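You operate a simulated robot arm through the tools that you are given. There is no shell and no other tool. Be economical: measure what you need, move in short steps, check, and stop when the job is done.

Carry out the task below with a simulated robot arm. There is one attempt and no reset: what you move stays moved.

## Task
Fan off, swap the grey filter for the blue one, lid shut.
Fine: the grey filter goes into cup three.

It is judged by the outcome, as a careful person would: the job done as asked, and still so three seconds after it is handed in. It fails if anything else is knocked over, pushed out of place, dropped, spilled or broken. A push-on lid holds only when it is set on centred and level and pressed home; a screw cap is set on level and turned clockwise until tight.

## Robot
A 7-joint arm with a two-finger parallel gripper on a trunk, on a base that drives. Base frame: it is fixed to the floor where the robot stands at the start and does not move with it; the origin is under the middle of the robot, x ahead of it, y to its left, z up. Units: m, degrees, N and s.
With the tool pointing down near the work surface it reaches from about 0.1 to 0.68 m from the robot's upright axis, wherever it stands. Its first joint turns from -166.0 to 166.0 degrees. Places, roughly: black cap [-0.5, -3, 1.5]; blue filter, teal filter [-0.5, -2.75, 1]; blue tag [-0.5, -2.75, 1.25]; brass key [0.3, -0.3, 1.2]; check button [0.4, -0.2, 1.1]; clip [0.2, -0.6, 1.6]; cup three [-0.6, -2.8, 0.9]; drain valve [-0.1, -1.5, 0.4]; fan switch [0.4, 0, 1.2]; filter lid [-0.1, -1.2, 0.6]; filter socket [-0.1, -1.2, 0.5]; front dial [0.4, 0, 1.4]; front lever [-0.3, -2.1, 1.4]; front valve [0.4, 0.1, 0.5]; green probe [-0.5, -2.25, 1]; halt button [0.5, 0.1, 1.1]. Payload 3.91 kg.
Tool frame: the origin (TCP) lies between the finger pads and is the grasp point; the fingertips stand 0.03 m ahead of it; z points along the fingers, y is the line along which they close. The gripper opens to 0.11 m. The fingers are 0.02 m wide and 0.01 m thick; the gripper's body (0.048 by 0.112 m) begins 0.055 m behind the TCP.
Orientation is that of the tool frame in the base frame, as a unit quaternion [w, x, y, z]. With the fingers straight down and closing along the base's y, the tool's x points along the base's -x, its y along +y and its z along -z.

## Interface
- The arm moves only by the tool jog_arm. Its argument "commands" is a list of rows, each a list of 7 numbers: the shift along the base's x, y, z in units of 40 mm (1.0 is 40 mm), then the turn, a rotation vector about the base's x, y, z in units of 8 degrees (1.0 is 8 degrees), then the gripper command, from -1 (fully open) to 1 (shut), values between in proportion. In form: [[dx, dy, dz, rx, ry, rz, grip], ...]. A call has 1 to 8 rows; each row shifts and turns the commanded pose from where the row before left it. A call with a number of a shift or a turn outside -1 to 1 is refused whole. A row lasts 0.2 s, in which the tool goes at most 0.05 m and 8.6 degrees; a call with a longer step from one row to the next is refused whole, and so is a gripper value outside its range. A pose out of reach is approached as far as the arm can. The call stops where the force on the tool passes 40 N (or 10 N more than at its start, if that is more) or the arm is blocked; 0.2 s more then pass. The fingers move at their own pace (about 0.153 m/s each) and stop on an object; they squeeze with about 21 N. The grip force told is the motor's: it shows also when the fingers shut on nothing. Time passes only in rows, and 0.2 s behind the last, so rows that do not move let the fingers close. The reply holds the time, the measured pose of the TCP, the force on the tool along the base axes, the opening and the grip force, in the units named above and with some noise, with the torque about the TCP (base axes, N m) and any sound that the robot's microphone picked up.
- Cameras (640 x 400 px; columns grow to the right, rows downward): "scene" is now at [-0.0334, 0.0809, 1.5726]; the picture's right is [-0.86, -0.50, 0.00], its down [-0.34, 0.59, -0.74] and it looks along [0.37, -0.63, -0.68] (base axes); focal length 214 px, centre (320, 200). "wrist" rides on the gripper at [0.077, 0.007, -0.114] in the tool frame; the picture's right is [-0.09, 1.00, 0.00], its down [-0.80, -0.07, -0.59] and it looks along [-0.59, -0.05, 0.80] (tool axes); focal length 270 px, centre (320, 200). There is no depth. A picture from a camera that has moved, and an enlarged one, comes with that camera's place and axes in the base frame and with its lens.
- snapshot(camera): a new picture of that camera. It takes no simulated time.
- lift_body(by): slides the trunk up (or, below 0, down) by that many m; the arm and the scene camera ride with it, the base frame stays. It gives what a move gives, with no picture.
- steer(legs): drives the robot by 1 to 6 legs, each [ahead, turn to the left] in m and degrees, along the robot's own axes; the way and the turn of a leg run together, so that a leg with both is an arc; at most 1.5 m and 180 degrees a leg. The arm and the cameras ride along, it lands a little off, and it stops where it bumps. It gives what a move gives.
- turn_head(pan, tilt): turns the head with the scene camera to pan (to the left, within 155 degrees either way) and tilt (down, from -29 to 69), counted from straight ahead of the robot. It gives what a move gives.
- inspect(camera, box): a new picture of the part [left, top, right, bottom] of that camera's present view, enlarged. It takes no simulated time.
- close_job(): hands the job in; it is judged then, once.

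Work in short steps. Places have to be worked out from the pictures, the camera data and where the tool is seen: move nearer, look again, correct. Check each grasp and each placing, and mend what went wrong. You have 120 turns and 82 pictures in all, those below and enlarged ones among them. Open the gripper and draw the arm clear of the work before you hand the job in, unless the task says otherwise; then end with one line.

The tools are called by a JSON object that holds its "api" and its "payload". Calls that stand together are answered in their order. jog_arm: Moves the arm, as the interface text tells. Its arguments: {"type":"object","properties":{"commands":{"type":"array","items":{"type":"array","items":{"type":"number"}}}},"required":["commands"]} The other tools are called the same way: lift_body (by) slides the trunk up or down; steer (legs) drives the base; turn_head (pan, tilt) turns the head that bears the scene camera; snapshot (camera) takes a picture; inspect (camera, box) takes an enlarged picture of a part of a camera's view; close_job () hands the job in.

At the start:

```text
time: 0.0
tool_pos: [-0.079, -0.3274, 1.4438]
ee_rot: [0.0, 0.0, 1.0, 0.0]
ft_force: [0.3, 0.9, -0.2]
wrist_torque: [0.01, 0.0, -0.02]
gripper_width: 0.1099
grip_force: 0.1
trunk travel left (down, up): [-0.55, 0.06]
robot x, y, heading: [0.0009, -0.002, -0.2]
head pan, tilt: [-59.7, 42.7]
```

scene: 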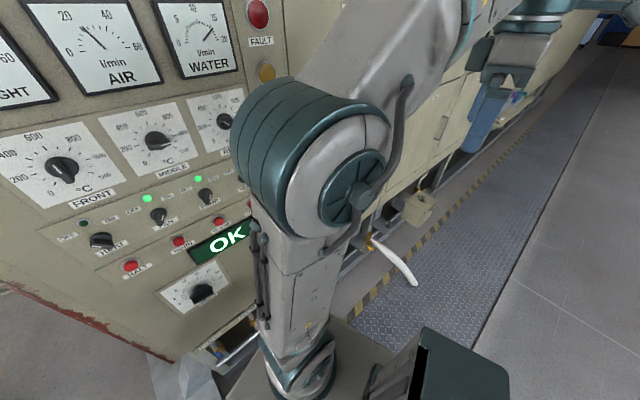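
wrist: 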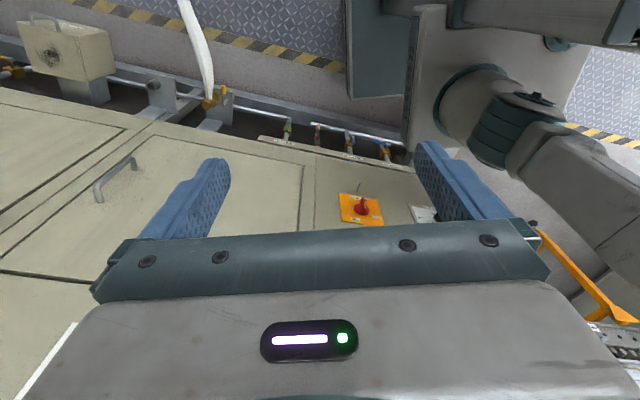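

The picture shows the panel with switches to the robot's front. I turn the head toward the fan switch to read labels.

{"api": "turn_head", "payload": {"pan": -5, "tilt": 40}}

{"api": "snapshot", "payload": {"camera": "scene"}}

```text
time: 1.2
tool_pos: [-0.0789, -0.3264, 1.4447]
ee_rot: [-0.001, -0.001, 1.0, 0.0]
ft_force: [0.4, 0.3, 0.2]
wrist_torque: [-0.02, -0.04, 0.01]
gripper_width: 0.1099
grip_force: 0.1
trunk travel left (down, up): [-0.55, 0.06]
robot x, y, heading: [-0.003, 0.0012, 0.2]
head pan, tilt: [-5.0, 40.0]
```

```text
79 pictures are left
camera scene: at [0.0094, 0.1452, 1.5765], right [-0.09, -1.0, 0.0], down [-0.64, 0.06, -0.77], along [0.76, -0.07, -0.64], focal length 214 px, centre (320, 200)
```

scene: 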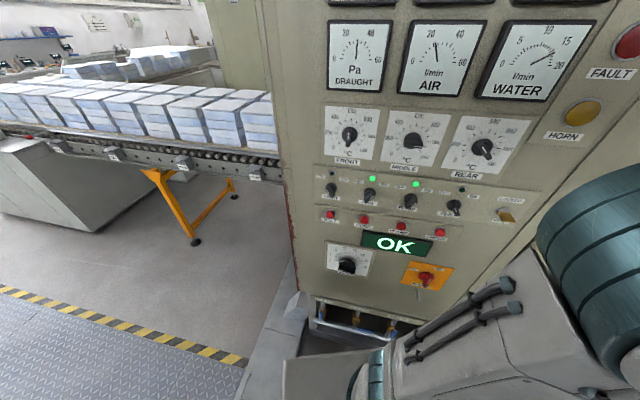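

I zoom in on the switch row to read the labels and states.

{"api": "inspect", "payload": {"camera": "scene", "box": [300, 160, 480, 300]}}

{"api": "inspect", "payload": {"camera": "scene", "box": [310, 165, 410, 228]}}

```text
2.86 times, centred on (390, 230) of scene
camera zoom: at [0.0094, 0.1452, 1.5765], right [-0.09, -1.0, 0.0], down [-0.64, 0.06, -0.77], along [0.76, -0.07, -0.64], focal length 613 px, centre (120, 114)
```

zoom: 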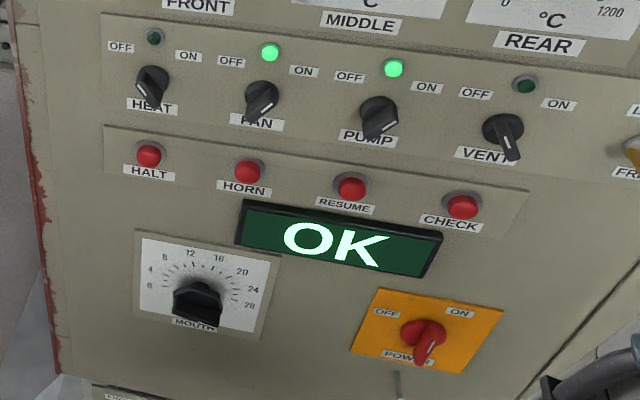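

```text
6.35 times, centred on (360, 196) of scene
camera zoom: at [0.0094, 0.1452, 1.5765], right [-0.09, -1.0, 0.0], down [-0.64, 0.06, -0.77], along [0.76, -0.07, -0.64], focal length 1362 px, centre (66, 222)
```

zoom: 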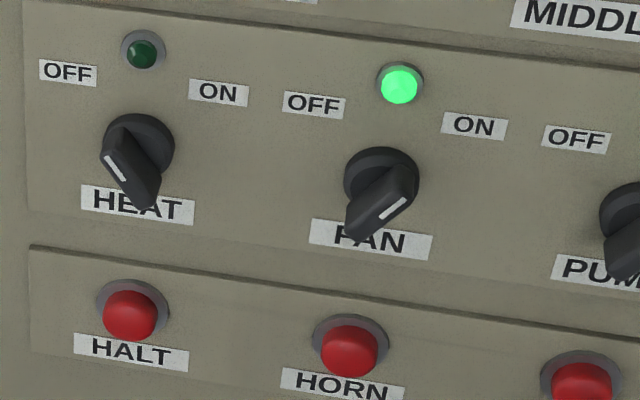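

The FAN pointer is at ON with its lamp lit; it must turn counter-clockwise to OFF. The panel seems yawed about 18.5° (face plane ≈0.948x−0.318y≈0.40). I need room behind to align and back off, so I look behind first.

{"api": "turn_head", "payload": {"pan": 150, "tilt": 40}}

{"api": "snapshot", "payload": {"camera": "scene"}}

{"api": "turn_head", "payload": {"pan": -110, "tilt": 35}}

{"api": "snapshot", "payload": {"camera": "scene"}}

```text
time: 3.6
tool_pos: [-0.0786, -0.3271, 1.4441]
ee_rot: [0.0, -0.001, 1.0, 0.0]
ft_force: [0.4, 0.6, 0.1]
wrist_torque: [-0.03, -0.02, -0.01]
gripper_width: 0.1098
grip_force: 0.0
trunk travel left (down, up): [-0.55, 0.06]
robot x, y, heading: [0.0008, 0.0001, 0.1]
head pan, tilt: [150.0, 40.0]
```

```text
76 pictures are left
camera scene: at [-0.1489, 0.1952, 1.5765], right [0.5, 0.87, 0.0], down [0.56, -0.32, -0.77], along [-0.66, 0.38, -0.64], focal length 214 px, centre (320, 200)
```

scene: 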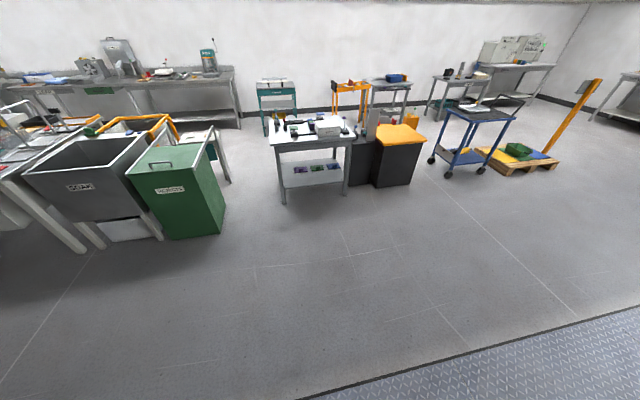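

```text
time: 7.3
tool_pos: [-0.0796, -0.3278, 1.4445]
ee_rot: [0.0, 0.001, 1.0, 0.0]
ft_force: [0.2, 0.0, 0.2]
wrist_torque: [-0.02, 0.01, -0.01]
gripper_width: 0.1098
grip_force: 0.2
trunk travel left (down, up): [-0.55, 0.06]
robot x, y, heading: [-0.0006, 0.0039, 0.1]
head pan, tilt: [-110.0, 35.0]
```

```text
75 pictures are left
camera scene: at [-0.1054, 0.0699, 1.5841], right [-0.94, 0.34, 0.0], down [0.2, 0.54, -0.82], along [-0.28, -0.77, -0.57], focal length 214 px, centre (320, 200)
```

scene: 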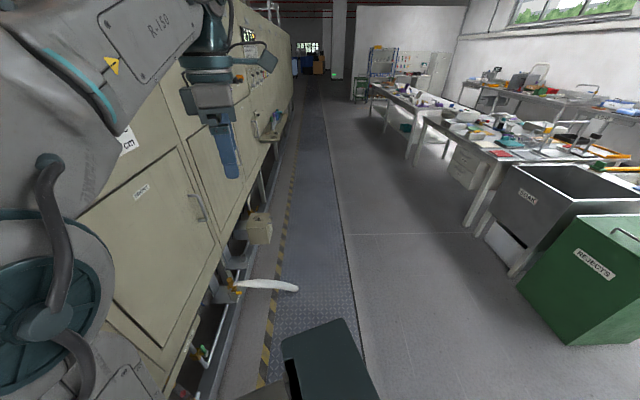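

The space behind is free. I align with the panel and back away by 0.25 m, then look at the panel.

{"api": "steer", "payload": {"legs": [[0, -18.5], [-0.25, 0]]}}

{"api": "turn_head", "payload": {"pan": 0, "tilt": 35}}

{"api": "snapshot", "payload": {"camera": "scene"}}

```text
time: 10.1
tool_pos: [-0.4205, -0.2035, 1.4443]
ee_rot: [0.0, 0.162, 0.987, 0.0]
ft_force: [-0.7, 0.0, -0.1]
wrist_torque: [0.01, -0.01, -0.01]
gripper_width: 0.1096
grip_force: 0.0
trunk travel left (down, up): [-0.55, 0.06]
robot x, y, heading: [-0.2404, 0.0813, -18.9]
head pan, tilt: [-110.0, 35.0]
```

```text
time: 12.0
tool_pos: [-0.4197, -0.204, 1.4434]
ee_rot: [0.0, 0.162, 0.987, 0.0]
ft_force: [-0.3, -0.6, 1.1]
wrist_torque: [0.0, 0.04, 0.01]
gripper_width: 0.11
grip_force: 0.1
trunk travel left (down, up): [-0.55, 0.06]
robot x, y, heading: [-0.2405, 0.0798, -18.7]
head pan, tilt: [0.0, 35.0]
```

```text
74 pictures are left
camera scene: at [-0.1791, 0.2215, 1.5841], right [-0.32, -0.95, 0.0], down [-0.54, 0.18, -0.82], along [0.78, -0.26, -0.57], focal length 214 px, centre (320, 200)
```

scene: 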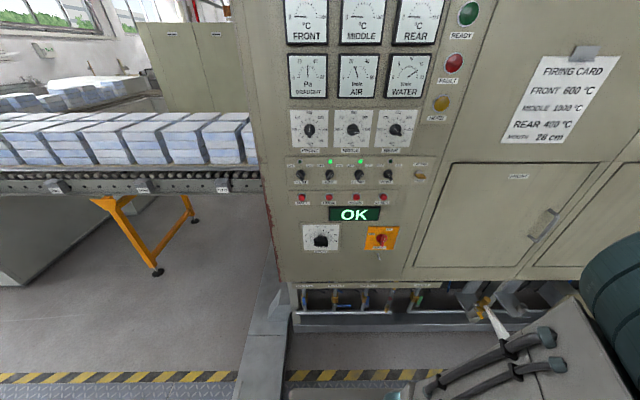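

The rows now look level, so the panel is aligned; the fan knob should be at forward f≈0.37, left l≈0.118, z≈1.25 (f=(0.947,−0.321), l=(0.321,0.947)). I start moving forward while tilting the tool to point at the panel.

{"api": "jog_arm", "payload": {"commands": [[0.96, 0.2, 0, -0.32, -0.947, 0, -1], [0.96, 0.2, 0, -0.32, -0.947, 0, -1], [0.96, 0.2, 0, -0.32, -0.947, 0, -1], [0.96, 0.2, 0, -0.32, -0.947, 0, -1], [0.96, 0.2, 0, -0.32, -0.947, 0, -1], [0.96, 0.2, 0, -0.32, -0.947, 0, -1], [0.96, 0.2, 0, -0.32, -0.947, 0, -1], [0.96, 0.2, 0, -0.32, -0.947, 0, -1]]}}

```text
time: 13.5
tool_pos: [-0.2209, -0.2077, 1.4044]
ee_rot: [0.375, 0.284, 0.881, -0.046]
ft_force: [0.1, 1.1, 0.3]
wrist_torque: [0.0, 0.04, -0.01]
gripper_width: 0.1098
grip_force: 0.0
trunk travel left (down, up): [-0.55, 0.06]
robot x, y, heading: [-0.2414, 0.0795, -18.9]
head pan, tilt: [0.0, 35.0]
stopped in row 7: the arm was blocked; the commanded pose is now the measured one
```

The arm was blocked partway; I look at it.

{"api": "turn_head", "payload": {"pan": -60, "tilt": 30}}

{"api": "snapshot", "payload": {"camera": "scene"}}

```text
time: 14.8
tool_pos: [-0.2212, -0.209, 1.4025]
ee_rot: [0.374, 0.283, 0.882, -0.045]
ft_force: [0.4, 1.3, -1.0]
wrist_torque: [0.0, 0.01, -0.01]
gripper_width: 0.1098
grip_force: 0.0
trunk travel left (down, up): [-0.55, 0.06]
robot x, y, heading: [-0.2398, 0.0775, -19.0]
head pan, tilt: [-60.0, 30.0]
```

```text
73 pictures are left
camera scene: at [-0.2446, 0.1612, 1.5919], right [-0.98, -0.2, 0.0], down [-0.1, 0.49, -0.87], along [0.17, -0.85, -0.5], focal length 214 px, centre (320, 200)
```

scene: 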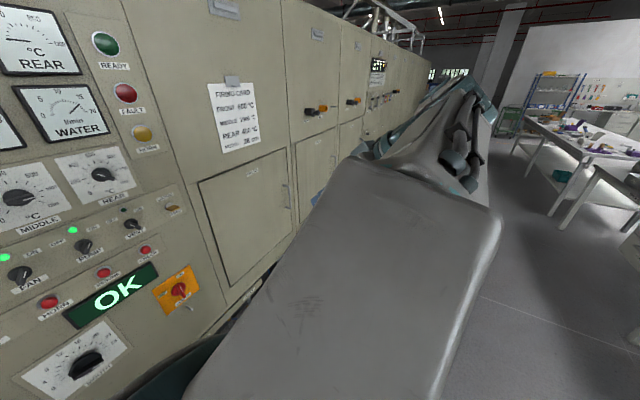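

The arm is folded close to its axis. I extend outward (forward) first without rotation, then tilt.

{"api": "jog_arm", "payload": {"commands": [[0.75, -0.5, -0.3, 0, 0, 0, -1], [0.75, -0.5, -0.3, 0, 0, 0, -1], [0.9, -0.3, -0.3, 0, 0, 0, -1], [0.9, -0.3, -0.3, 0, 0, 0, -1], [0.9, -0.3, 0, 0, 0, 0, -1], [0.9, -0.3, 0, 0, 0, 0, -1]]}}

```text
time: 16.2
tool_pos: [-0.0144, -0.2964, 1.3564]
ee_rot: [0.375, 0.282, 0.882, -0.045]
ft_force: [1.3, 0.7, -0.6]
wrist_torque: [0.01, 0.01, 0.01]
gripper_width: 0.1099
grip_force: 0.1
trunk travel left (down, up): [-0.55, 0.06]
robot x, y, heading: [-0.2371, 0.0793, -18.8]
head pan, tilt: [-60.0, 30.0]
```

That worked. Now I finish the rotation (fingers toward the panel, rolled 45° to match the ON ridge) while moving left toward the knob.

{"api": "jog_arm", "payload": {"commands": [[0.6, 0.74, -0.3, 0.244, -0.945, -0.147, -1], [0.6, 0.74, -0.3, 0.244, -0.945, -0.147, -1], [0.6, 0.74, -0.3, 0.244, -0.945, -0.147, -1], [0.6, 0.74, -0.3, 0.244, -0.945, -0.147, -1], [0.6, 0.74, -0.3, 0.244, -0.945, -0.147, -1], [0.6, 0.74, -0.3, 0.244, -0.945, -0.147, -1], [0.6, 0.74, -0.3, 0.244, -0.945, -0.147, -1]]}}

{"api": "snapshot", "payload": {"camera": "wrist"}}

```text
time: 17.8
tool_pos: [0.1805, -0.1066, 1.3071]
ee_rot: [0.687, 0.376, 0.601, 0.161]
ft_force: [-0.3, 0.6, 0.0]
wrist_torque: [0.01, 0.0, -0.02]
gripper_width: 0.1099
grip_force: 0.1
out of reach, approached as far as the arm can: row 6, 7
trunk travel left (down, up): [-0.55, 0.06]
robot x, y, heading: [-0.2357, 0.0797, -18.7]
head pan, tilt: [-60.0, 30.0]
```

```text
72 pictures are left
camera wrist: at [0.0908, -0.0129, 1.2595], right [0.21, 0.6, 0.77], down [-0.76, -0.39, 0.52], along [0.62, -0.69, 0.38], focal length 270 px, centre (320, 200)
```

wrist: 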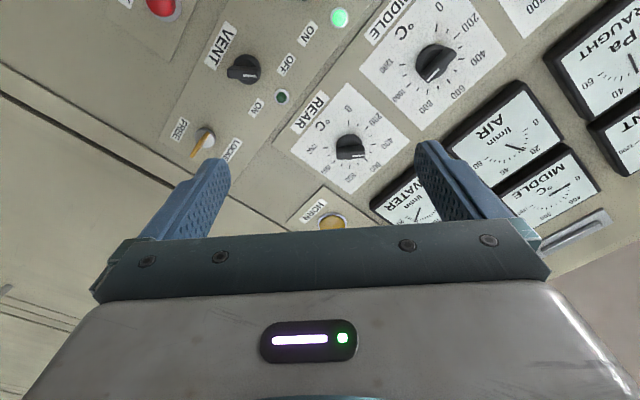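

The roll stopped short ("out of reach"). I check the current pose: f≈0.205, l≈−0.04. I try continuing the translation to the left alone to see whether rotation or position limits.

{"api": "jog_arm", "payload": {"commands": [[0.3, 0.85, -0.3, 0, 0, 0, -1], [0.3, 0.85, -0.3, 0, 0, 0, -1], [0.3, 0.85, -0.3, 0, 0, 0, -1]]}}

{"api": "turn_head", "payload": {"pan": -10, "tilt": 30}}

{"api": "snapshot", "payload": {"camera": "scene"}}

```text
time: 18.6
tool_pos: [0.2302, -0.0045, 1.2865]
ee_rot: [0.687, 0.373, 0.603, 0.158]
ft_force: [1.0, 1.5, -0.2]
wrist_torque: [-0.01, -0.05, -0.07]
gripper_width: 0.11
grip_force: 0.1
out of reach, approached as far as the arm can: row 1, 2
trunk travel left (down, up): [-0.55, 0.06]
robot x, y, heading: [-0.2404, 0.0763, -18.7]
head pan, tilt: [-60.0, 30.0]
```

```text
time: 19.8
tool_pos: [0.2281, -0.0101, 1.2878]
ee_rot: [0.688, 0.375, 0.6, 0.161]
ft_force: [-0.6, 0.3, -0.4]
wrist_torque: [-0.02, 0.0, 0.02]
gripper_width: 0.1101
grip_force: 0.2
trunk travel left (down, up): [-0.55, 0.06]
robot x, y, heading: [-0.2363, 0.0832, -18.8]
head pan, tilt: [-10.0, 30.0]
```

```text
71 pictures are left
camera scene: at [-0.1832, 0.2062, 1.5919], right [-0.48, -0.88, 0.0], down [-0.44, 0.24, -0.87], along [0.76, -0.42, -0.5], focal length 214 px, centre (320, 200)
```

scene: 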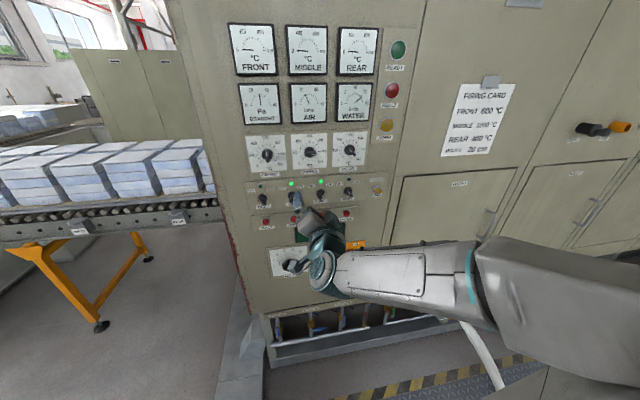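

The orientation is in fact on target (tool z along f, y at 45°). I step the remaining ~5 cm left and ~3.5 cm down, and look.

{"api": "jog_arm", "payload": {"commands": [[0.22, 0.64, -0.45, 0, 0, 0, -1], [0.22, 0.64, -0.45, 0, 0, 0, -1], [0, 0, 0, 0, 0, 0, -1]]}}

{"api": "snapshot", "payload": {"camera": "wrist"}}

{"api": "inspect", "payload": {"camera": "scene", "box": [230, 160, 390, 260]}}

```text
time: 20.6
tool_pos: [0.2475, 0.0408, 1.252]
ee_rot: [0.687, 0.376, 0.601, 0.159]
ft_force: [0.8, 0.5, 0.2]
wrist_torque: [0.03, 0.01, 0.0]
gripper_width: 0.1097
grip_force: 0.2
out of reach, approached as far as the arm can: row 1
trunk travel left (down, up): [-0.55, 0.06]
robot x, y, heading: [-0.2382, 0.0805, -18.8]
head pan, tilt: [-10.0, 30.0]
```

```text
70 pictures are left
camera wrist: at [0.1594, 0.1362, 1.2048], right [0.21, 0.6, 0.77], down [-0.76, -0.39, 0.52], along [0.61, -0.69, 0.38], focal length 270 px, centre (320, 200)
```

wrist: 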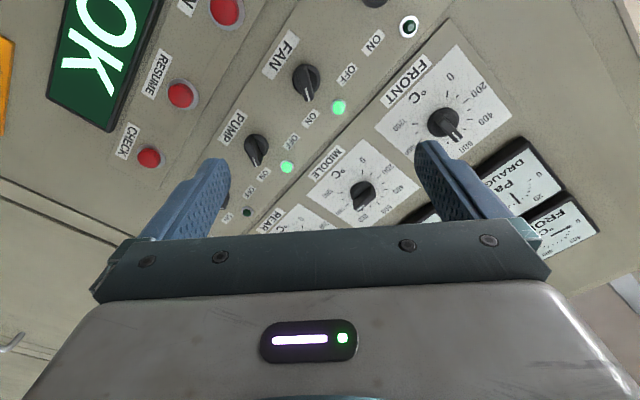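

```text
4.00 times, centred on (310, 210) of scene
camera zoom: at [-0.1833, 0.2068, 1.5919], right [-0.48, -0.88, 0.0], down [-0.44, 0.24, -0.87], along [0.76, -0.42, -0.5], focal length 858 px, centre (360, 160)
```

zoom: 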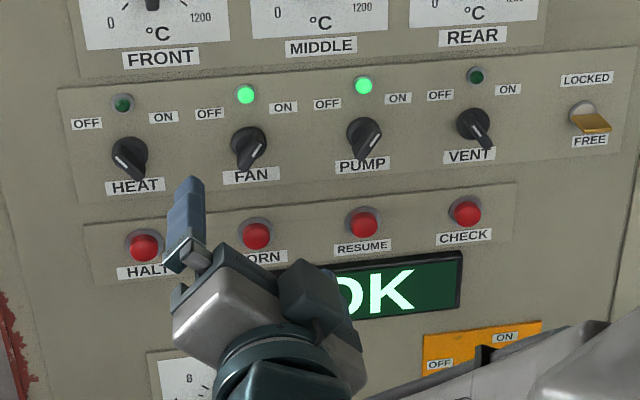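

The wrist and scene rays meet at the fan knob ≈ f 0.40, l 0.117, z 1.238. TCP is at f 0.221, l 0.118, z 1.252; I narrow the fingers to ~50 mm, drop 14 mm, and advance 9 cm.

{"api": "jog_arm", "payload": {"commands": [[0, 0, -0.35, 0, 0, 0, 0.1], [0.71, -0.24, 0, 0, 0, 0, 0.1], [0.71, -0.24, 0, 0, 0, 0, 0.1], [0.71, -0.24, 0, 0, 0, 0, 0.1], [0, 0, 0, 0, 0, 0, 0.1]]}}

{"api": "snapshot", "payload": {"camera": "wrist"}}

{"api": "inspect", "payload": {"camera": "scene", "box": [230, 160, 390, 260]}}

```text
time: 21.8
tool_pos: [0.3381, 0.0132, 1.2424]
ee_rot: [0.688, 0.375, 0.6, 0.161]
ft_force: [0.2, 0.0, -1.2]
wrist_torque: [0.02, 0.02, -0.03]
gripper_width: 0.0497
grip_force: 0.2
out of reach, approached as far as the arm can: row 1
trunk travel left (down, up): [-0.55, 0.06]
robot x, y, heading: [-0.2396, 0.0787, -18.6]
head pan, tilt: [-10.0, 30.0]
```

```text
68 pictures are left
camera wrist: at [0.2505, 0.108, 1.195], right [0.21, 0.61, 0.77], down [-0.76, -0.39, 0.52], along [0.61, -0.69, 0.38], focal length 270 px, centre (320, 200)
```

wrist: 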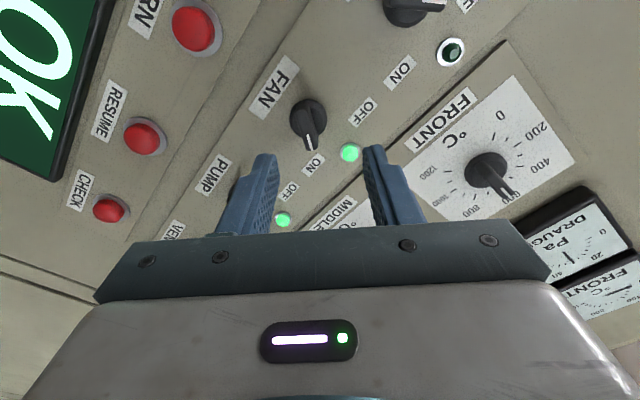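

```text
4.00 times, centred on (310, 210) of scene
camera zoom: at [-0.183, 0.2066, 1.5919], right [-0.48, -0.88, 0.0], down [-0.44, 0.24, -0.87], along [0.76, -0.42, -0.5], focal length 858 px, centre (360, 160)
```

zoom: 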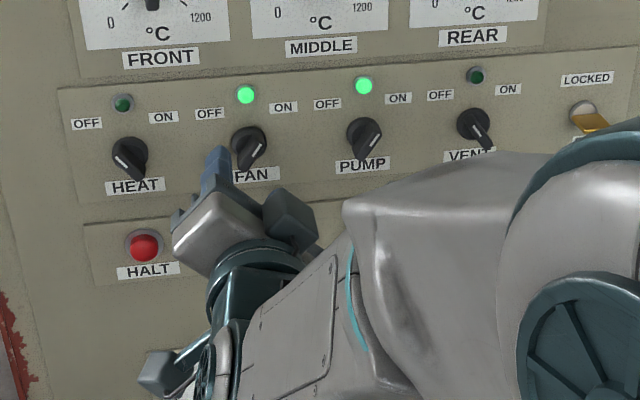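

The knob sits ~8 mm toward tool −y from the finger centreline; the ridge is parallel to the fingers. I correct and advance 36 mm.

{"api": "jog_arm", "payload": {"commands": [[-0.044, -0.13, -0.15, 0, 0, 0, 0.1], [0.426, -0.144, 0, 0, 0, 0, 0.1], [0.426, -0.144, 0, 0, 0, 0, 0.1], [0, 0, 0, 0, 0, 0, 0.1]]}}

{"api": "snapshot", "payload": {"camera": "wrist"}}

```text
time: 22.8
tool_pos: [0.3694, -0.0035, 1.2373]
ee_rot: [0.688, 0.374, 0.601, 0.159]
ft_force: [-0.1, 0.2, 0.0]
wrist_torque: [0.01, 0.0, 0.02]
gripper_width: 0.0494
grip_force: 0.0
trunk travel left (down, up): [-0.55, 0.06]
robot x, y, heading: [-0.2377, 0.0774, -18.4]
head pan, tilt: [-10.0, 30.0]
```

```text
66 pictures are left
camera wrist: at [0.282, 0.0912, 1.1886], right [0.21, 0.61, 0.77], down [-0.76, -0.39, 0.52], along [0.61, -0.69, 0.38], focal length 270 px, centre (320, 200)
```

wrist: 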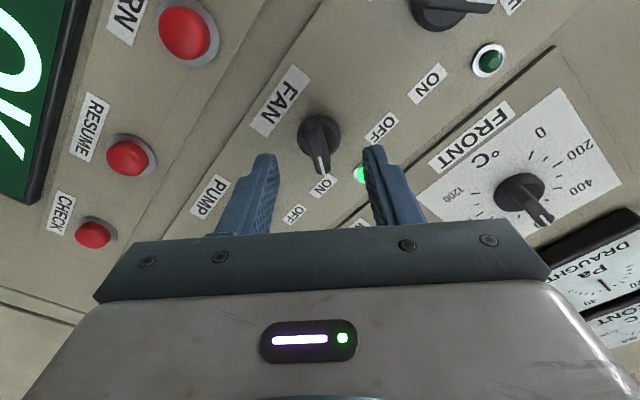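

Centred now; the knob front is ~2 cm ahead of the fingertips and the panel ~5 cm. I advance 30 mm, checking force.

{"api": "jog_arm", "payload": {"commands": [[0.355, -0.12, 0, 0, 0, 0, 0.1], [0.355, -0.12, 0, 0, 0, 0, 0.1], [0, 0, 0, 0, 0, 0, 0.1]]}}

{"api": "snapshot", "payload": {"camera": "wrist"}}

```text
time: 23.6
tool_pos: [0.3993, -0.0133, 1.236]
ee_rot: [0.688, 0.375, 0.6, 0.16]
ft_force: [-0.4, -0.3, 0.0]
wrist_torque: [0.0, -0.01, 0.0]
gripper_width: 0.0493
grip_force: 0.1
trunk travel left (down, up): [-0.55, 0.06]
robot x, y, heading: [-0.241, 0.0782, -18.7]
head pan, tilt: [-10.0, 30.0]
```

```text
65 pictures are left
camera wrist: at [0.3105, 0.0818, 1.1889], right [0.21, 0.61, 0.77], down [-0.76, -0.39, 0.52], along [0.61, -0.69, 0.38], focal length 270 px, centre (320, 200)
```

wrist: 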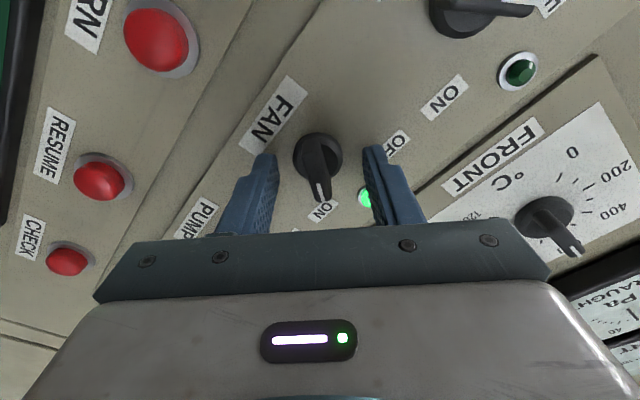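

The tips now overlap the knob ridge; I go 5 mm further and close on it.

{"api": "jog_arm", "payload": {"commands": [[0.12, -0.04, 0, 0, 0, 0, 0.1], [0, 0, 0, 0, 0, 0, 0.5], [0, 0, 0, 0, 0, 0, 1], [0, 0, 0, 0, 0, 0, 1]]}}

{"api": "snapshot", "payload": {"camera": "wrist"}}

```text
time: 24.6
tool_pos: [0.4031, -0.0158, 1.2364]
ee_rot: [0.687, 0.376, 0.601, 0.159]
ft_force: [-9.1, 0.7, -5.8]
wrist_torque: [0.03, 0.23, -0.15]
gripper_width: 0.0292
grip_force: 45.4
trunk travel left (down, up): [-0.55, 0.06]
robot x, y, heading: [-0.2387, 0.08, -18.5]
head pan, tilt: [-10.0, 30.0]
```

```text
64 pictures are left
camera wrist: at [0.3141, 0.0798, 1.1883], right [0.21, 0.61, 0.77], down [-0.76, -0.39, 0.52], along [0.61, -0.69, 0.38], focal length 270 px, centre (320, 200)
```

wrist: 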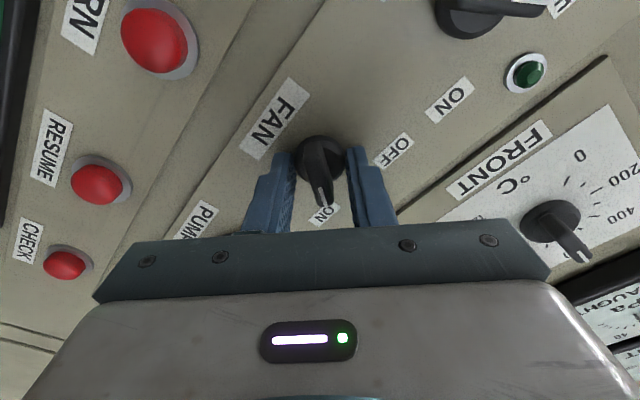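

The 29 mm opening means I hold the round skirt, not the ridge. I open a little, back off 10 mm, and close on the ridge.

{"api": "jog_arm", "payload": {"commands": [[0, 0, 0, 0, 0, 0, 0.2], [-0.237, 0.08, 0, 0, 0, 0, 0.2], [0, 0, 0, 0, 0, 0, 0.6], [0, 0, 0, 0, 0, 0, 1], [0, 0, 0, 0, 0, 0, 1]]}}

{"api": "snapshot", "payload": {"camera": "wrist"}}

```text
time: 25.8
tool_pos: [0.3948, -0.0125, 1.2356]
ee_rot: [0.687, 0.376, 0.601, 0.159]
ft_force: [-2.1, -4.1, -4.4]
wrist_torque: [0.05, 0.14, -0.13]
gripper_width: 0.0241
grip_force: 44.7
trunk travel left (down, up): [-0.55, 0.06]
robot x, y, heading: [-0.2375, 0.082, -18.7]
head pan, tilt: [-10.0, 30.0]
```

```text
63 pictures are left
camera wrist: at [0.3059, 0.0822, 1.1886], right [0.21, 0.6, 0.77], down [-0.76, -0.39, 0.52], along [0.61, -0.69, 0.38], focal length 270 px, centre (320, 200)
```

wrist: 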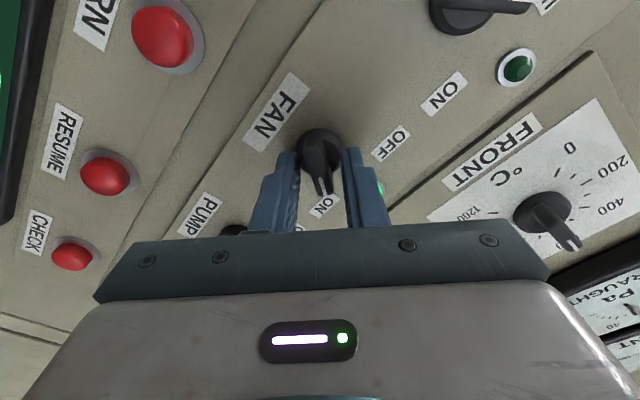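

The fingers hold firmly (24 mm, tapering knob). I try turning counter-clockwise 40° and check whether the knob follows.

{"api": "jog_arm", "payload": {"commands": [[0, 0, 0, -0.947, 0.321, 0, 1], [0, 0, 0, -0.947, 0.321, 0, 1], [0, 0, 0, -0.947, 0.321, 0, 1], [0, 0, 0, -0.947, 0.321, 0, 1], [0, 0, 0, -0.947, 0.321, 0, 1], [0, 0, 0, 0, 0, 0, 1]]}}

{"api": "snapshot", "payload": {"camera": "wrist"}}

```text
time: 27.2
tool_pos: [0.3952, -0.01, 1.2383]
ee_rot: [0.702, 0.147, 0.691, -0.086]
ft_force: [1.8, -0.3, 2.4]
wrist_torque: [-0.15, -0.34, 0.01]
gripper_width: 0.0239
grip_force: 45.6
trunk travel left (down, up): [-0.55, 0.06]
robot x, y, heading: [-0.2399, 0.0789, -18.6]
head pan, tilt: [-10.0, 30.0]
```

```text
62 pictures are left
camera wrist: at [0.2914, 0.0399, 1.162], right [0.32, 0.93, 0.17], down [-0.61, 0.06, 0.79], along [0.73, -0.36, 0.59], focal length 270 px, centre (320, 200)
```

wrist: 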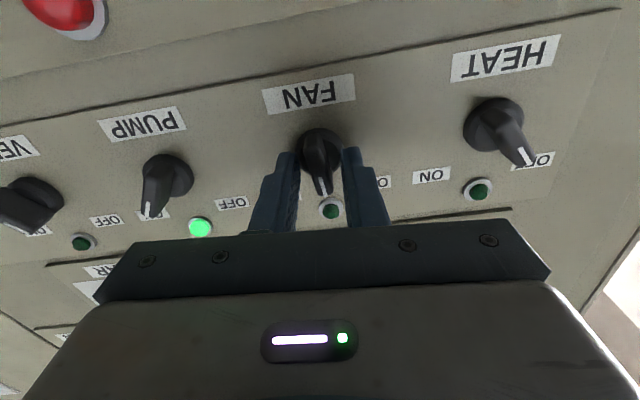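

The knob follows and the fan lamp is already off. I continue about 40° more to the OFF detent.

{"api": "jog_arm", "payload": {"commands": [[0, 0, 0, -0.947, 0.321, 0, 1], [0, 0, 0, -0.947, 0.321, 0, 1], [0, 0, 0, -0.947, 0.321, 0, 1], [0, 0, 0, -0.947, 0.321, 0, 1], [0, 0, 0, -0.947, 0.321, 0, 1], [0, 0, 0, 0, 0, 0, 1]]}}

{"api": "snapshot", "payload": {"camera": "wrist"}}

```text
time: 28.6
tool_pos: [0.394, -0.0104, 1.2368]
ee_rot: [0.631, -0.1, 0.7, -0.321]
ft_force: [-7.2, 4.1, -1.1]
wrist_torque: [0.13, 0.17, 0.92]
gripper_width: 0.0098
grip_force: 45.0
trunk travel left (down, up): [-0.55, 0.06]
robot x, y, heading: [-0.2366, 0.0811, -18.6]
head pan, tilt: [-10.0, 30.0]
```

```text
61 pictures are left
camera wrist: at [0.2735, -0.0084, 1.1701], right [0.28, 0.82, -0.5], down [-0.43, 0.57, 0.7], along [0.86, 0.02, 0.52], focal length 270 px, centre (320, 200)
```

wrist: 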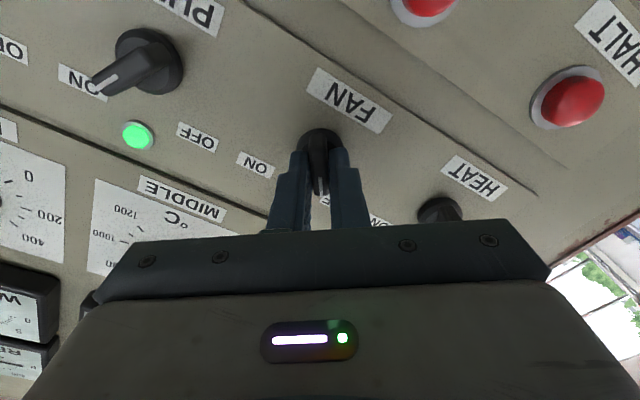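

The knob seems at OFF. I release, back straight off, and check with the scene camera.

{"api": "jog_arm", "payload": {"commands": [[0, 0, 0, 0, 0, 0, 0.1], [0, 0, 0, 0, 0, 0, 0.1], [-0.75, 0.254, 0, 0, 0, 0, 0.1], [-0.75, 0.254, 0, 0, 0, 0, 0.1], [-0.75, 0.254, 0, 0, 0, 0, 0.1], [-0.75, 0.254, 0, 0, 0, 0, 0.1], [-0.75, 0.254, 0, 0, 0, 0, 0.1]]}}

{"api": "inspect", "payload": {"camera": "scene", "box": [230, 160, 390, 260]}}

```text
time: 30.2
tool_pos: [0.2545, 0.04, 1.2426]
ee_rot: [0.631, -0.097, 0.699, -0.322]
ft_force: [1.4, 0.4, 0.2]
wrist_torque: [0.0, 0.03, -0.02]
gripper_width: 0.0497
grip_force: 0.1
out of reach, approached as far as the arm can: row 7
trunk travel left (down, up): [-0.55, 0.06]
robot x, y, heading: [-0.24, 0.0793, -18.8]
head pan, tilt: [-10.0, 30.0]
```

```text
4.00 times, centred on (310, 210) of scene
camera zoom: at [-0.1831, 0.2066, 1.5919], right [-0.48, -0.88, 0.0], down [-0.44, 0.24, -0.87], along [0.76, -0.42, -0.5], focal length 858 px, centre (360, 160)
```

zoom: 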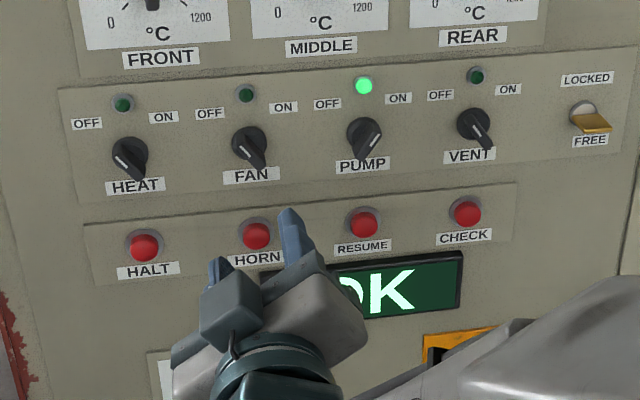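

Fan is off (lamp dark, pointer at OFF). Now I roll back and fold the tool to point down while moving right, away from the panel.

{"api": "jog_arm", "payload": {"commands": [[-0.2, -0.4, 0, 0.947, -0.321, 0, -1], [-0.2, -0.4, 0, 0.947, -0.321, 0, -1], [-0.2, -0.6, 0.2, 0.947, -0.321, 0, -1], [-0.2, -0.6, 0.2, 0.947, -0.321, 0, -1], [-0.2, -0.6, 0.2, 0.947, -0.321, 0, -1], [-0.3, -0.8, 0.2, 0.53, -0.18, 0, -1], [-0.3, -0.8, 0.2, 0.32, 0.947, 0, -1], [-0.3, -0.8, 0.2, 0.32, 0.947, 0, -1]]}}

{"api": "jog_arm", "payload": {"commands": [[-0.1, -0.5, 0, 0.32, 0.947, 0, -1], [-0.1, -0.5, 0, 0.32, 0.947, 0, -1], [-0.1, -0.5, 0, 0.32, 0.947, 0, -1], [-0.1, -0.5, 0, 0.32, 0.947, 0, -1], [-0.1, -0.2, 0, 0.32, 0.947, 0, -1], [-0.1, -0.2, 0, 0.32, 0.947, 0, -1], [0, 0, 0, 0.32, 0.947, 0, -1], [0, 0, 0, 0.32, 0.947, 0, -1]]}}

```text
time: 32.0
tool_pos: [0.1948, -0.1593, 1.3007]
ee_rot: [0.599, 0.198, 0.774, -0.05]
ft_force: [0.2, -0.4, 0.0]
wrist_torque: [0.0, -0.02, 0.03]
gripper_width: 0.1101
grip_force: 0.1
out of reach, approached as far as the arm can: row 1, 2, 3
trunk travel left (down, up): [-0.55, 0.06]
robot x, y, heading: [-0.2397, 0.0833, -18.9]
head pan, tilt: [-10.0, 30.0]
```

```text
time: 33.8
tool_pos: [0.172, -0.2543, 1.3008]
ee_rot: [0.085, 0.243, 0.966, -0.01]
ft_force: [0.1, 0.8, -0.4]
wrist_torque: [0.0, -0.03, 0.01]
gripper_width: 0.1098
grip_force: 0.0
trunk travel left (down, up): [-0.55, 0.06]
robot x, y, heading: [-0.236, 0.0819, -18.9]
head pan, tilt: [-10.0, 30.0]
```

Tool is down and clear. I turn right 90° and drive ~0.8 m along the furnace, then look left at the filter area.

{"api": "steer", "payload": {"legs": [[0, -90], [0.8, 0]]}}

{"api": "turn_head", "payload": {"pan": 55, "tilt": 50}}

{"api": "snapshot", "payload": {"camera": "scene"}}

```text
time: 41.9
tool_pos: [-0.8363, -1.0845, 1.2999]
ee_rot: [0.055, 0.857, 0.508, -0.068]
ft_force: [-0.5, 0.6, -0.2]
wrist_torque: [0.01, -0.01, -0.03]
gripper_width: 0.1099
grip_force: 0.1
trunk travel left (down, up): [-0.55, 0.06]
robot x, y, heading: [-0.4972, -0.6732, -109.2]
head pan, tilt: [-10.0, 30.0]
```

```text
time: 43.3
tool_pos: [-0.8352, -1.0855, 1.3006]
ee_rot: [0.054, 0.857, 0.507, -0.068]
ft_force: [0.1, -0.2, 0.2]
wrist_torque: [0.03, 0.01, -0.02]
gripper_width: 0.11
grip_force: 0.1
trunk travel left (down, up): [-0.55, 0.06]
robot x, y, heading: [-0.5021, -0.6762, -109.1]
head pan, tilt: [55.0, 50.0]
```

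```text
59 pictures are left
camera scene: at [-0.2866, -0.7126, 1.5624], right [-0.81, -0.59, 0.0], down [-0.45, 0.62, -0.64], along [0.38, -0.52, -0.77], focal length 214 px, centre (320, 200)
```

scene: 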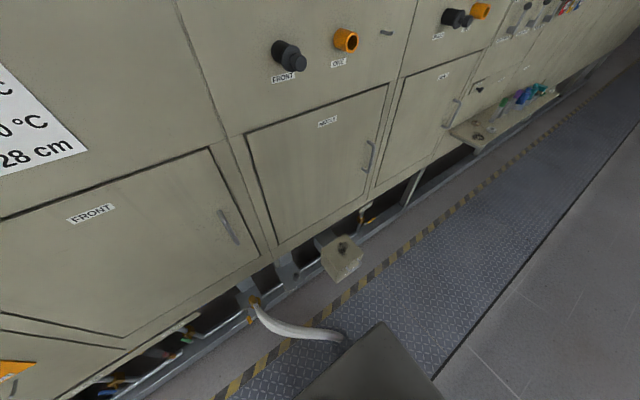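

I see the filter box with a knobbed lid and a shelf with filters beyond. The white hose comes near my base; I zoom in on both.

{"api": "inspect", "payload": {"camera": "scene", "box": [230, 220, 390, 360]}}

{"api": "inspect", "payload": {"camera": "scene", "box": [430, 60, 580, 160]}}

```text
2.86 times, centred on (310, 290) of scene
camera zoom: at [-0.2866, -0.7126, 1.5624], right [-0.81, -0.59, 0.0], down [-0.45, 0.62, -0.64], along [0.38, -0.52, -0.77], focal length 613 px, centre (349, -57)
```

zoom: 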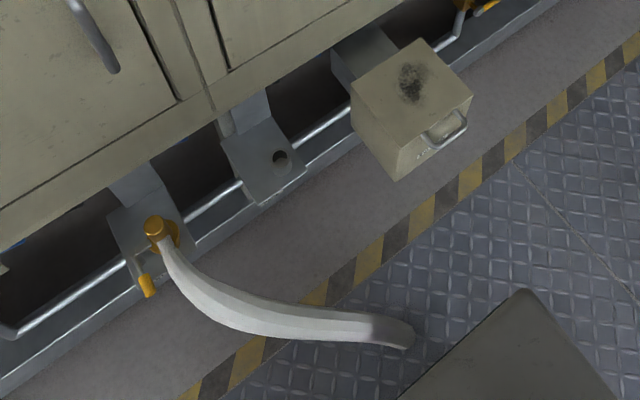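

```text
4.00 times, centred on (505, 110) of scene
camera zoom: at [-0.2866, -0.7126, 1.5624], right [-0.81, -0.59, 0.0], down [-0.45, 0.62, -0.64], along [0.38, -0.52, -0.77], focal length 858 px, centre (-420, 560)
```

zoom: 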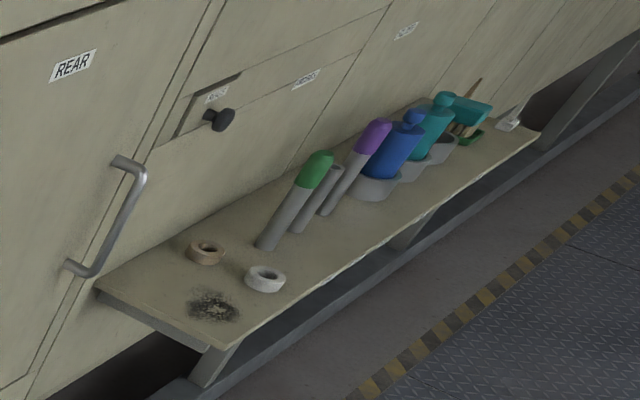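

The box with a handle at ≈(−0.11,−1.14,0.6) is the filter housing; the filters stand in a row of cups on the shelf further along. I drive 0.3 m more so the housing is abreast on my left, and look down at it.

{"api": "steer", "payload": {"legs": [[0.28, 0]]}}

{"api": "turn_head", "payload": {"pan": 90, "tilt": 60}}

{"api": "snapshot", "payload": {"camera": "scene"}}

```text
time: 45.2
tool_pos: [-0.9296, -1.351, 1.2996]
ee_rot: [0.054, 0.857, 0.507, -0.067]
ft_force: [0.9, -0.7, -0.7]
wrist_torque: [0.01, 0.0, -0.03]
gripper_width: 0.1101
grip_force: 0.0
trunk travel left (down, up): [-0.55, 0.06]
robot x, y, heading: [-0.5879, -0.943, -109.4]
head pan, tilt: [55.0, 50.0]
```

```text
time: 46.2
tool_pos: [-0.9287, -1.349, 1.2991]
ee_rot: [0.054, 0.858, 0.507, -0.068]
ft_force: [-0.1, 0.0, 0.4]
wrist_torque: [0.01, 0.01, 0.01]
gripper_width: 0.1102
grip_force: 0.0
trunk travel left (down, up): [-0.55, 0.06]
robot x, y, heading: [-0.593, -0.9429, -109.1]
head pan, tilt: [90.0, 60.0]
```

```text
56 pictures are left
camera scene: at [-0.3609, -0.9377, 1.5498], right [-0.33, -0.94, 0.0], down [-0.82, 0.29, -0.5], along [0.47, -0.16, -0.87], focal length 214 px, centre (320, 200)
```

scene: 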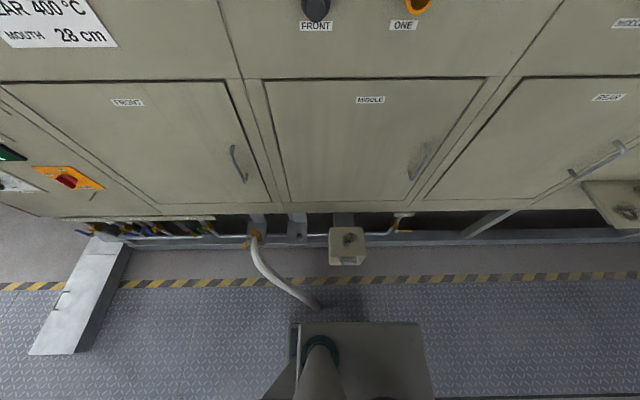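

I zoom in on the housing.

{"api": "inspect", "payload": {"camera": "scene", "box": [280, 200, 420, 290]}}

```text
4.44 times, centred on (350, 245) of scene
camera zoom: at [-0.3609, -0.9377, 1.5498], right [-0.33, -0.94, 0.0], down [-0.82, 0.29, -0.5], along [0.47, -0.16, -0.87], focal length 953 px, centre (187, 0)
```

zoom: 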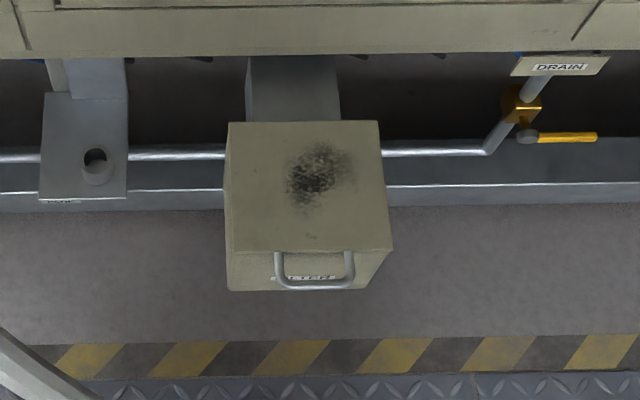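

The housing is a 16 cm box cover labelled FILTER with a handle on its front face. I lower the trunk 0.45 m and look again from lower.

{"api": "lift_body", "payload": {"by": -0.45}}

{"api": "turn_head", "payload": {"pan": 80, "tilt": 50}}

{"api": "inspect", "payload": {"camera": "scene", "box": [160, 100, 480, 300]}}

```text
refused: -0.45 is not a number from -0.4 to 0.4
```

```text
time: 47.0
tool_pos: [-0.9298, -1.35, 1.3001]
ee_rot: [0.055, 0.857, 0.507, -0.068]
ft_force: [0.2, -0.7, -0.7]
wrist_torque: [0.0, -0.04, 0.01]
gripper_width: 0.1099
grip_force: 0.1
trunk travel left (down, up): [-0.55, 0.06]
robot x, y, heading: [-0.5953, -0.9406, -109.4]
head pan, tilt: [80.0, 50.0]
```

```text
2.00 times, centred on (320, 200) of scene
camera zoom: at [-0.3566, -0.9532, 1.5623], right [-0.49, -0.87, 0.0], down [-0.67, 0.37, -0.64], along [0.56, -0.31, -0.77], focal length 429 px, centre (320, 200)
```

zoom: 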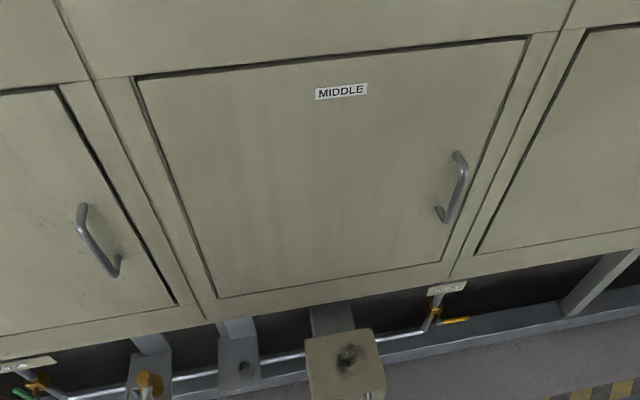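

I lower by 0.4 m (the limit per call) and look again.

{"api": "lift_body", "payload": {"by": -0.4}}

{"api": "inspect", "payload": {"camera": "scene", "box": [220, 130, 500, 300]}}

```text
time: 50.8
tool_pos: [-0.9294, -1.349, 0.9003]
ee_rot: [0.055, 0.857, 0.508, -0.068]
ft_force: [0.6, 0.1, 1.0]
wrist_torque: [0.03, 0.04, 0.0]
gripper_width: 0.1101
grip_force: 0.1
trunk travel left (down, up): [-0.15, 0.46]
robot x, y, heading: [-0.5889, -0.9427, -109.3]
head pan, tilt: [80.0, 50.0]
```

```text
2.29 times, centred on (360, 215) of scene
camera zoom: at [-0.3566, -0.9533, 1.1624], right [-0.49, -0.87, 0.0], down [-0.67, 0.37, -0.64], along [0.56, -0.31, -0.77], focal length 490 px, centre (229, 166)
```

zoom: 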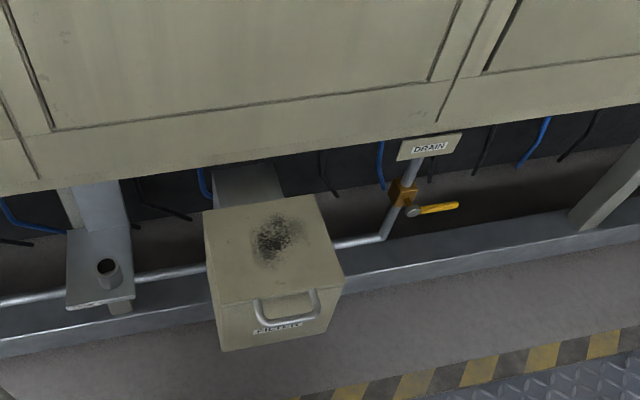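

I zoom tightly on the box for seams and hinge.

{"api": "turn_head", "payload": {"pan": 85, "tilt": 35}}

{"api": "inspect", "payload": {"camera": "scene", "box": [300, 230, 400, 320]}}

```text
time: 51.6
tool_pos: [-0.9283, -1.3499, 0.9002]
ee_rot: [0.055, 0.857, 0.507, -0.068]
ft_force: [-0.2, -0.7, -1.1]
wrist_torque: [0.01, 0.02, 0.02]
gripper_width: 0.1098
grip_force: 0.1
trunk travel left (down, up): [-0.15, 0.46]
robot x, y, heading: [-0.5891, -0.9424, -109.0]
head pan, tilt: [85.0, 35.0]
```

```text
4.44 times, centred on (350, 275) of scene
camera zoom: at [-0.3435, -0.9518, 1.184], right [-0.41, -0.91, 0.0], down [-0.52, 0.24, -0.82], along [0.75, -0.34, -0.57], focal length 953 px, centre (187, -133)
```

zoom: 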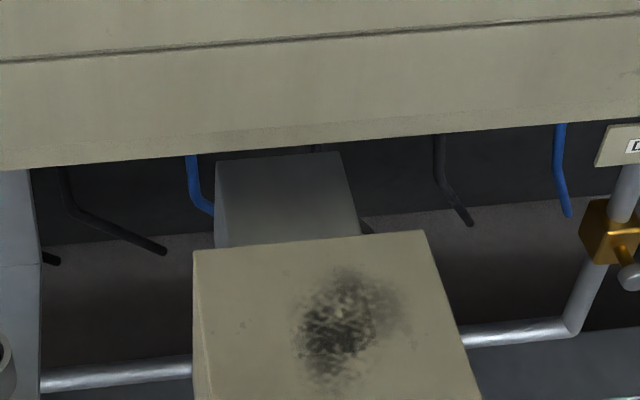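

Box ≈ l −1.04…−1.19, f 0.195…0.325, top z≈0.66, handle bar at ≈ f 0.17, z 0.64. I swing the arm round to my left, squaring the tool (pointing down, closing along f) on the way.

{"api": "jog_arm", "payload": {"commands": [[0.852, -0.289, 0, 0.147, -0.055, 0.16, -1], [0.852, -0.289, 0, 0.147, -0.055, 0.16, -1], [0.852, -0.289, 0, 0.147, -0.055, 0.16, -1], [0.852, -0.289, 0, 0.147, -0.055, 0.16, -1], [0.852, -0.289, 0, 0.147, -0.055, 0.16, -1], [0.852, -0.289, 0, 0.147, -0.055, 0.16, -1], [0.852, -0.289, 0, 0.147, -0.055, 0.16, -1], [0.852, -0.289, 0, 0.147, -0.055, 0.16, -1]]}}

{"api": "jog_arm", "payload": {"commands": [[0.864, 0.288, 0, 0, 0, 0, -1], [0.864, 0.288, 0, 0, 0, 0, -1], [0.864, 0.288, 0, 0, 0, 0, -1], [0.864, 0.288, 0, 0, 0, 0, -1], [0.864, 0.288, 0, 0, 0, 0, -1], [0.864, 0.288, 0, 0, 0, 0, -1], [0.864, 0.288, 0, 0, 0, 0, -1], [0.864, 0.288, 0, 0, 0, 0, -1]]}}

{"api": "snapshot", "payload": {"camera": "wrist"}}

```text
time: 53.4
tool_pos: [-0.6545, -1.4426, 0.9009]
ee_rot: [0.004, 0.812, 0.584, 0.006]
ft_force: [0.2, 0.2, 0.3]
wrist_torque: [-0.06, -0.04, 0.01]
gripper_width: 0.1097
grip_force: 0.1
trunk travel left (down, up): [-0.15, 0.46]
robot x, y, heading: [-0.5918, -0.9399, -109.1]
head pan, tilt: [85.0, 35.0]
```

```text
time: 55.2
tool_pos: [-0.3919, -1.3546, 0.9008]
ee_rot: [0.005, 0.812, 0.583, 0.006]
ft_force: [0.1, 0.9, 0.2]
wrist_torque: [0.0, 0.01, 0.02]
gripper_width: 0.1101
grip_force: 0.0
out of reach, approached as far as the arm can: row 8
trunk travel left (down, up): [-0.15, 0.46]
robot x, y, heading: [-0.5903, -0.9429, -109.3]
head pan, tilt: [85.0, 35.0]
```

```text
51 pictures are left
camera wrist: at [-0.3616, -1.2823, 1.0157], right [0.92, -0.4, 0.01], down [-0.33, -0.74, 0.59], along [-0.23, -0.55, -0.81], focal length 270 px, centre (320, 200)
```

wrist: 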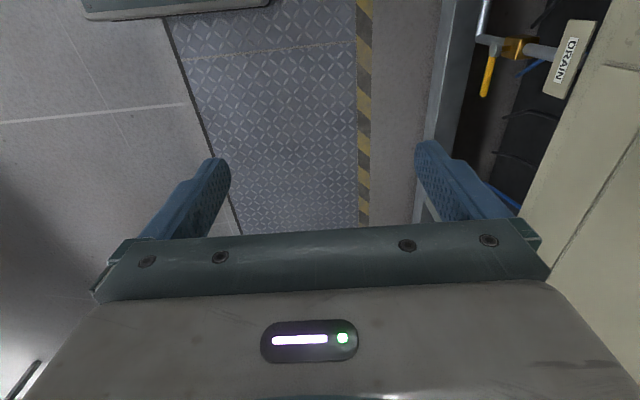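

Tool is square. I continue toward the box, watching for reach limits.

{"api": "jog_arm", "payload": {"commands": [[0.45, 0.75, 0, 0, 0, 0, -1], [0.45, 0.75, 0, 0, 0, 0, -1], [0.45, 0.75, 0, 0, 0, 0, -1], [0.289, 0.852, 0, 0, 0, 0, -1], [0.289, 0.852, 0, 0, 0, 0, -1]]}}

{"api": "snapshot", "payload": {"camera": "wrist"}}

```text
time: 56.4
tool_pos: [-0.3139, -1.1962, 0.8996]
ee_rot: [0.005, 0.813, 0.583, 0.006]
ft_force: [-0.2, 0.3, -0.4]
wrist_torque: [0.05, 0.02, 0.01]
gripper_width: 0.1099
grip_force: 0.1
trunk travel left (down, up): [-0.15, 0.46]
robot x, y, heading: [-0.5931, -0.939, -109.1]
head pan, tilt: [85.0, 35.0]
```

```text
50 pictures are left
camera wrist: at [-0.284, -1.1239, 1.0157], right [0.92, -0.4, 0.01], down [-0.33, -0.74, 0.59], along [-0.23, -0.55, -0.81], focal length 270 px, centre (320, 200)
```

wrist: 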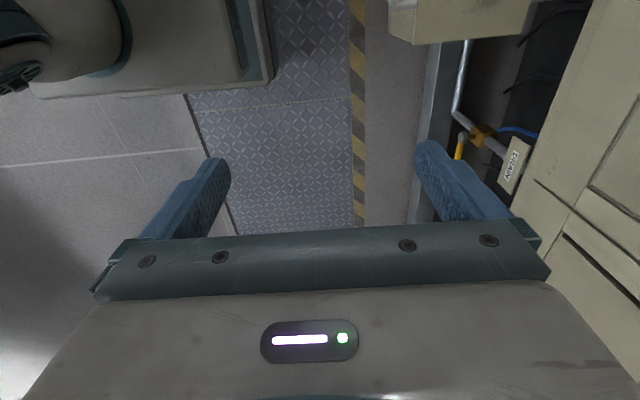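

The box edge shows at the image top (it's nearer +l). I move to above the handle's front and lower to z 0.8 for a view.

{"api": "jog_arm", "payload": {"commands": [[0.6, 0.55, -0.5, 0, 0, 0, -1], [0.6, 0.55, -0.5, 0, 0, 0, -1], [0.4, 0.75, -0.5, 0, 0, 0, -1], [0.289, 0.75, -0.5, 0, 0, 0, -1], [0, 0.2, -0.5, 0, 0, 0, -1]]}}

{"api": "snapshot", "payload": {"camera": "wrist"}}

{"api": "snapshot", "payload": {"camera": "scene"}}

```text
time: 57.6
tool_pos: [-0.2385, -1.0846, 0.7998]
ee_rot: [0.005, 0.812, 0.584, 0.006]
ft_force: [0.4, -0.1, -0.3]
wrist_torque: [-0.01, 0.0, -0.03]
gripper_width: 0.1099
grip_force: 0.0
trunk travel left (down, up): [-0.15, 0.46]
robot x, y, heading: [-0.5897, -0.944, -109.2]
head pan, tilt: [85.0, 35.0]
```

```text
49 pictures are left
camera wrist: at [-0.2078, -1.0115, 0.916], right [0.92, -0.4, 0.01], down [-0.33, -0.74, 0.59], along [-0.23, -0.55, -0.81], focal length 270 px, centre (320, 200)
```

wrist: 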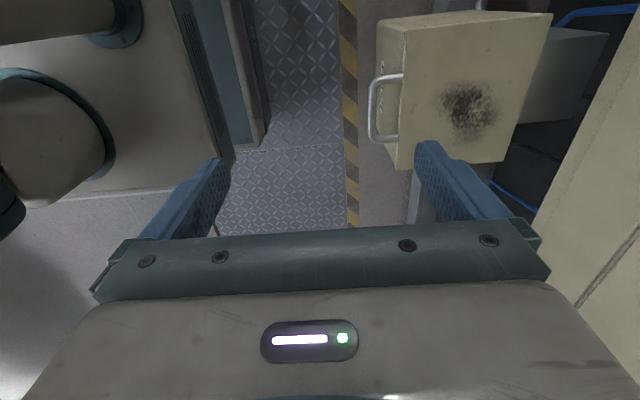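

```text
48 pictures are left
camera scene: at [-0.3433, -0.9519, 1.1841], right [-0.41, -0.91, 0.0], down [-0.52, 0.24, -0.82], along [0.75, -0.34, -0.57], focal length 214 px, centre (320, 200)
```

scene: 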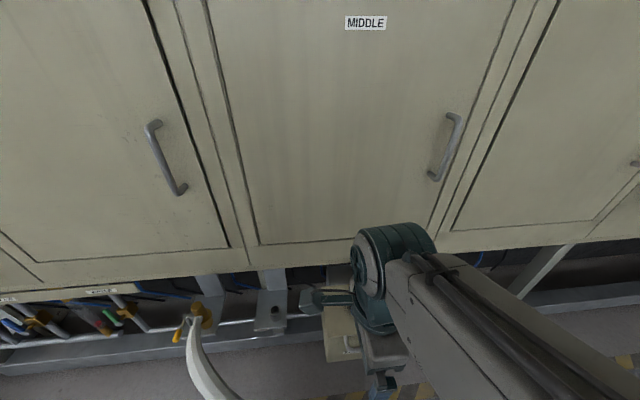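

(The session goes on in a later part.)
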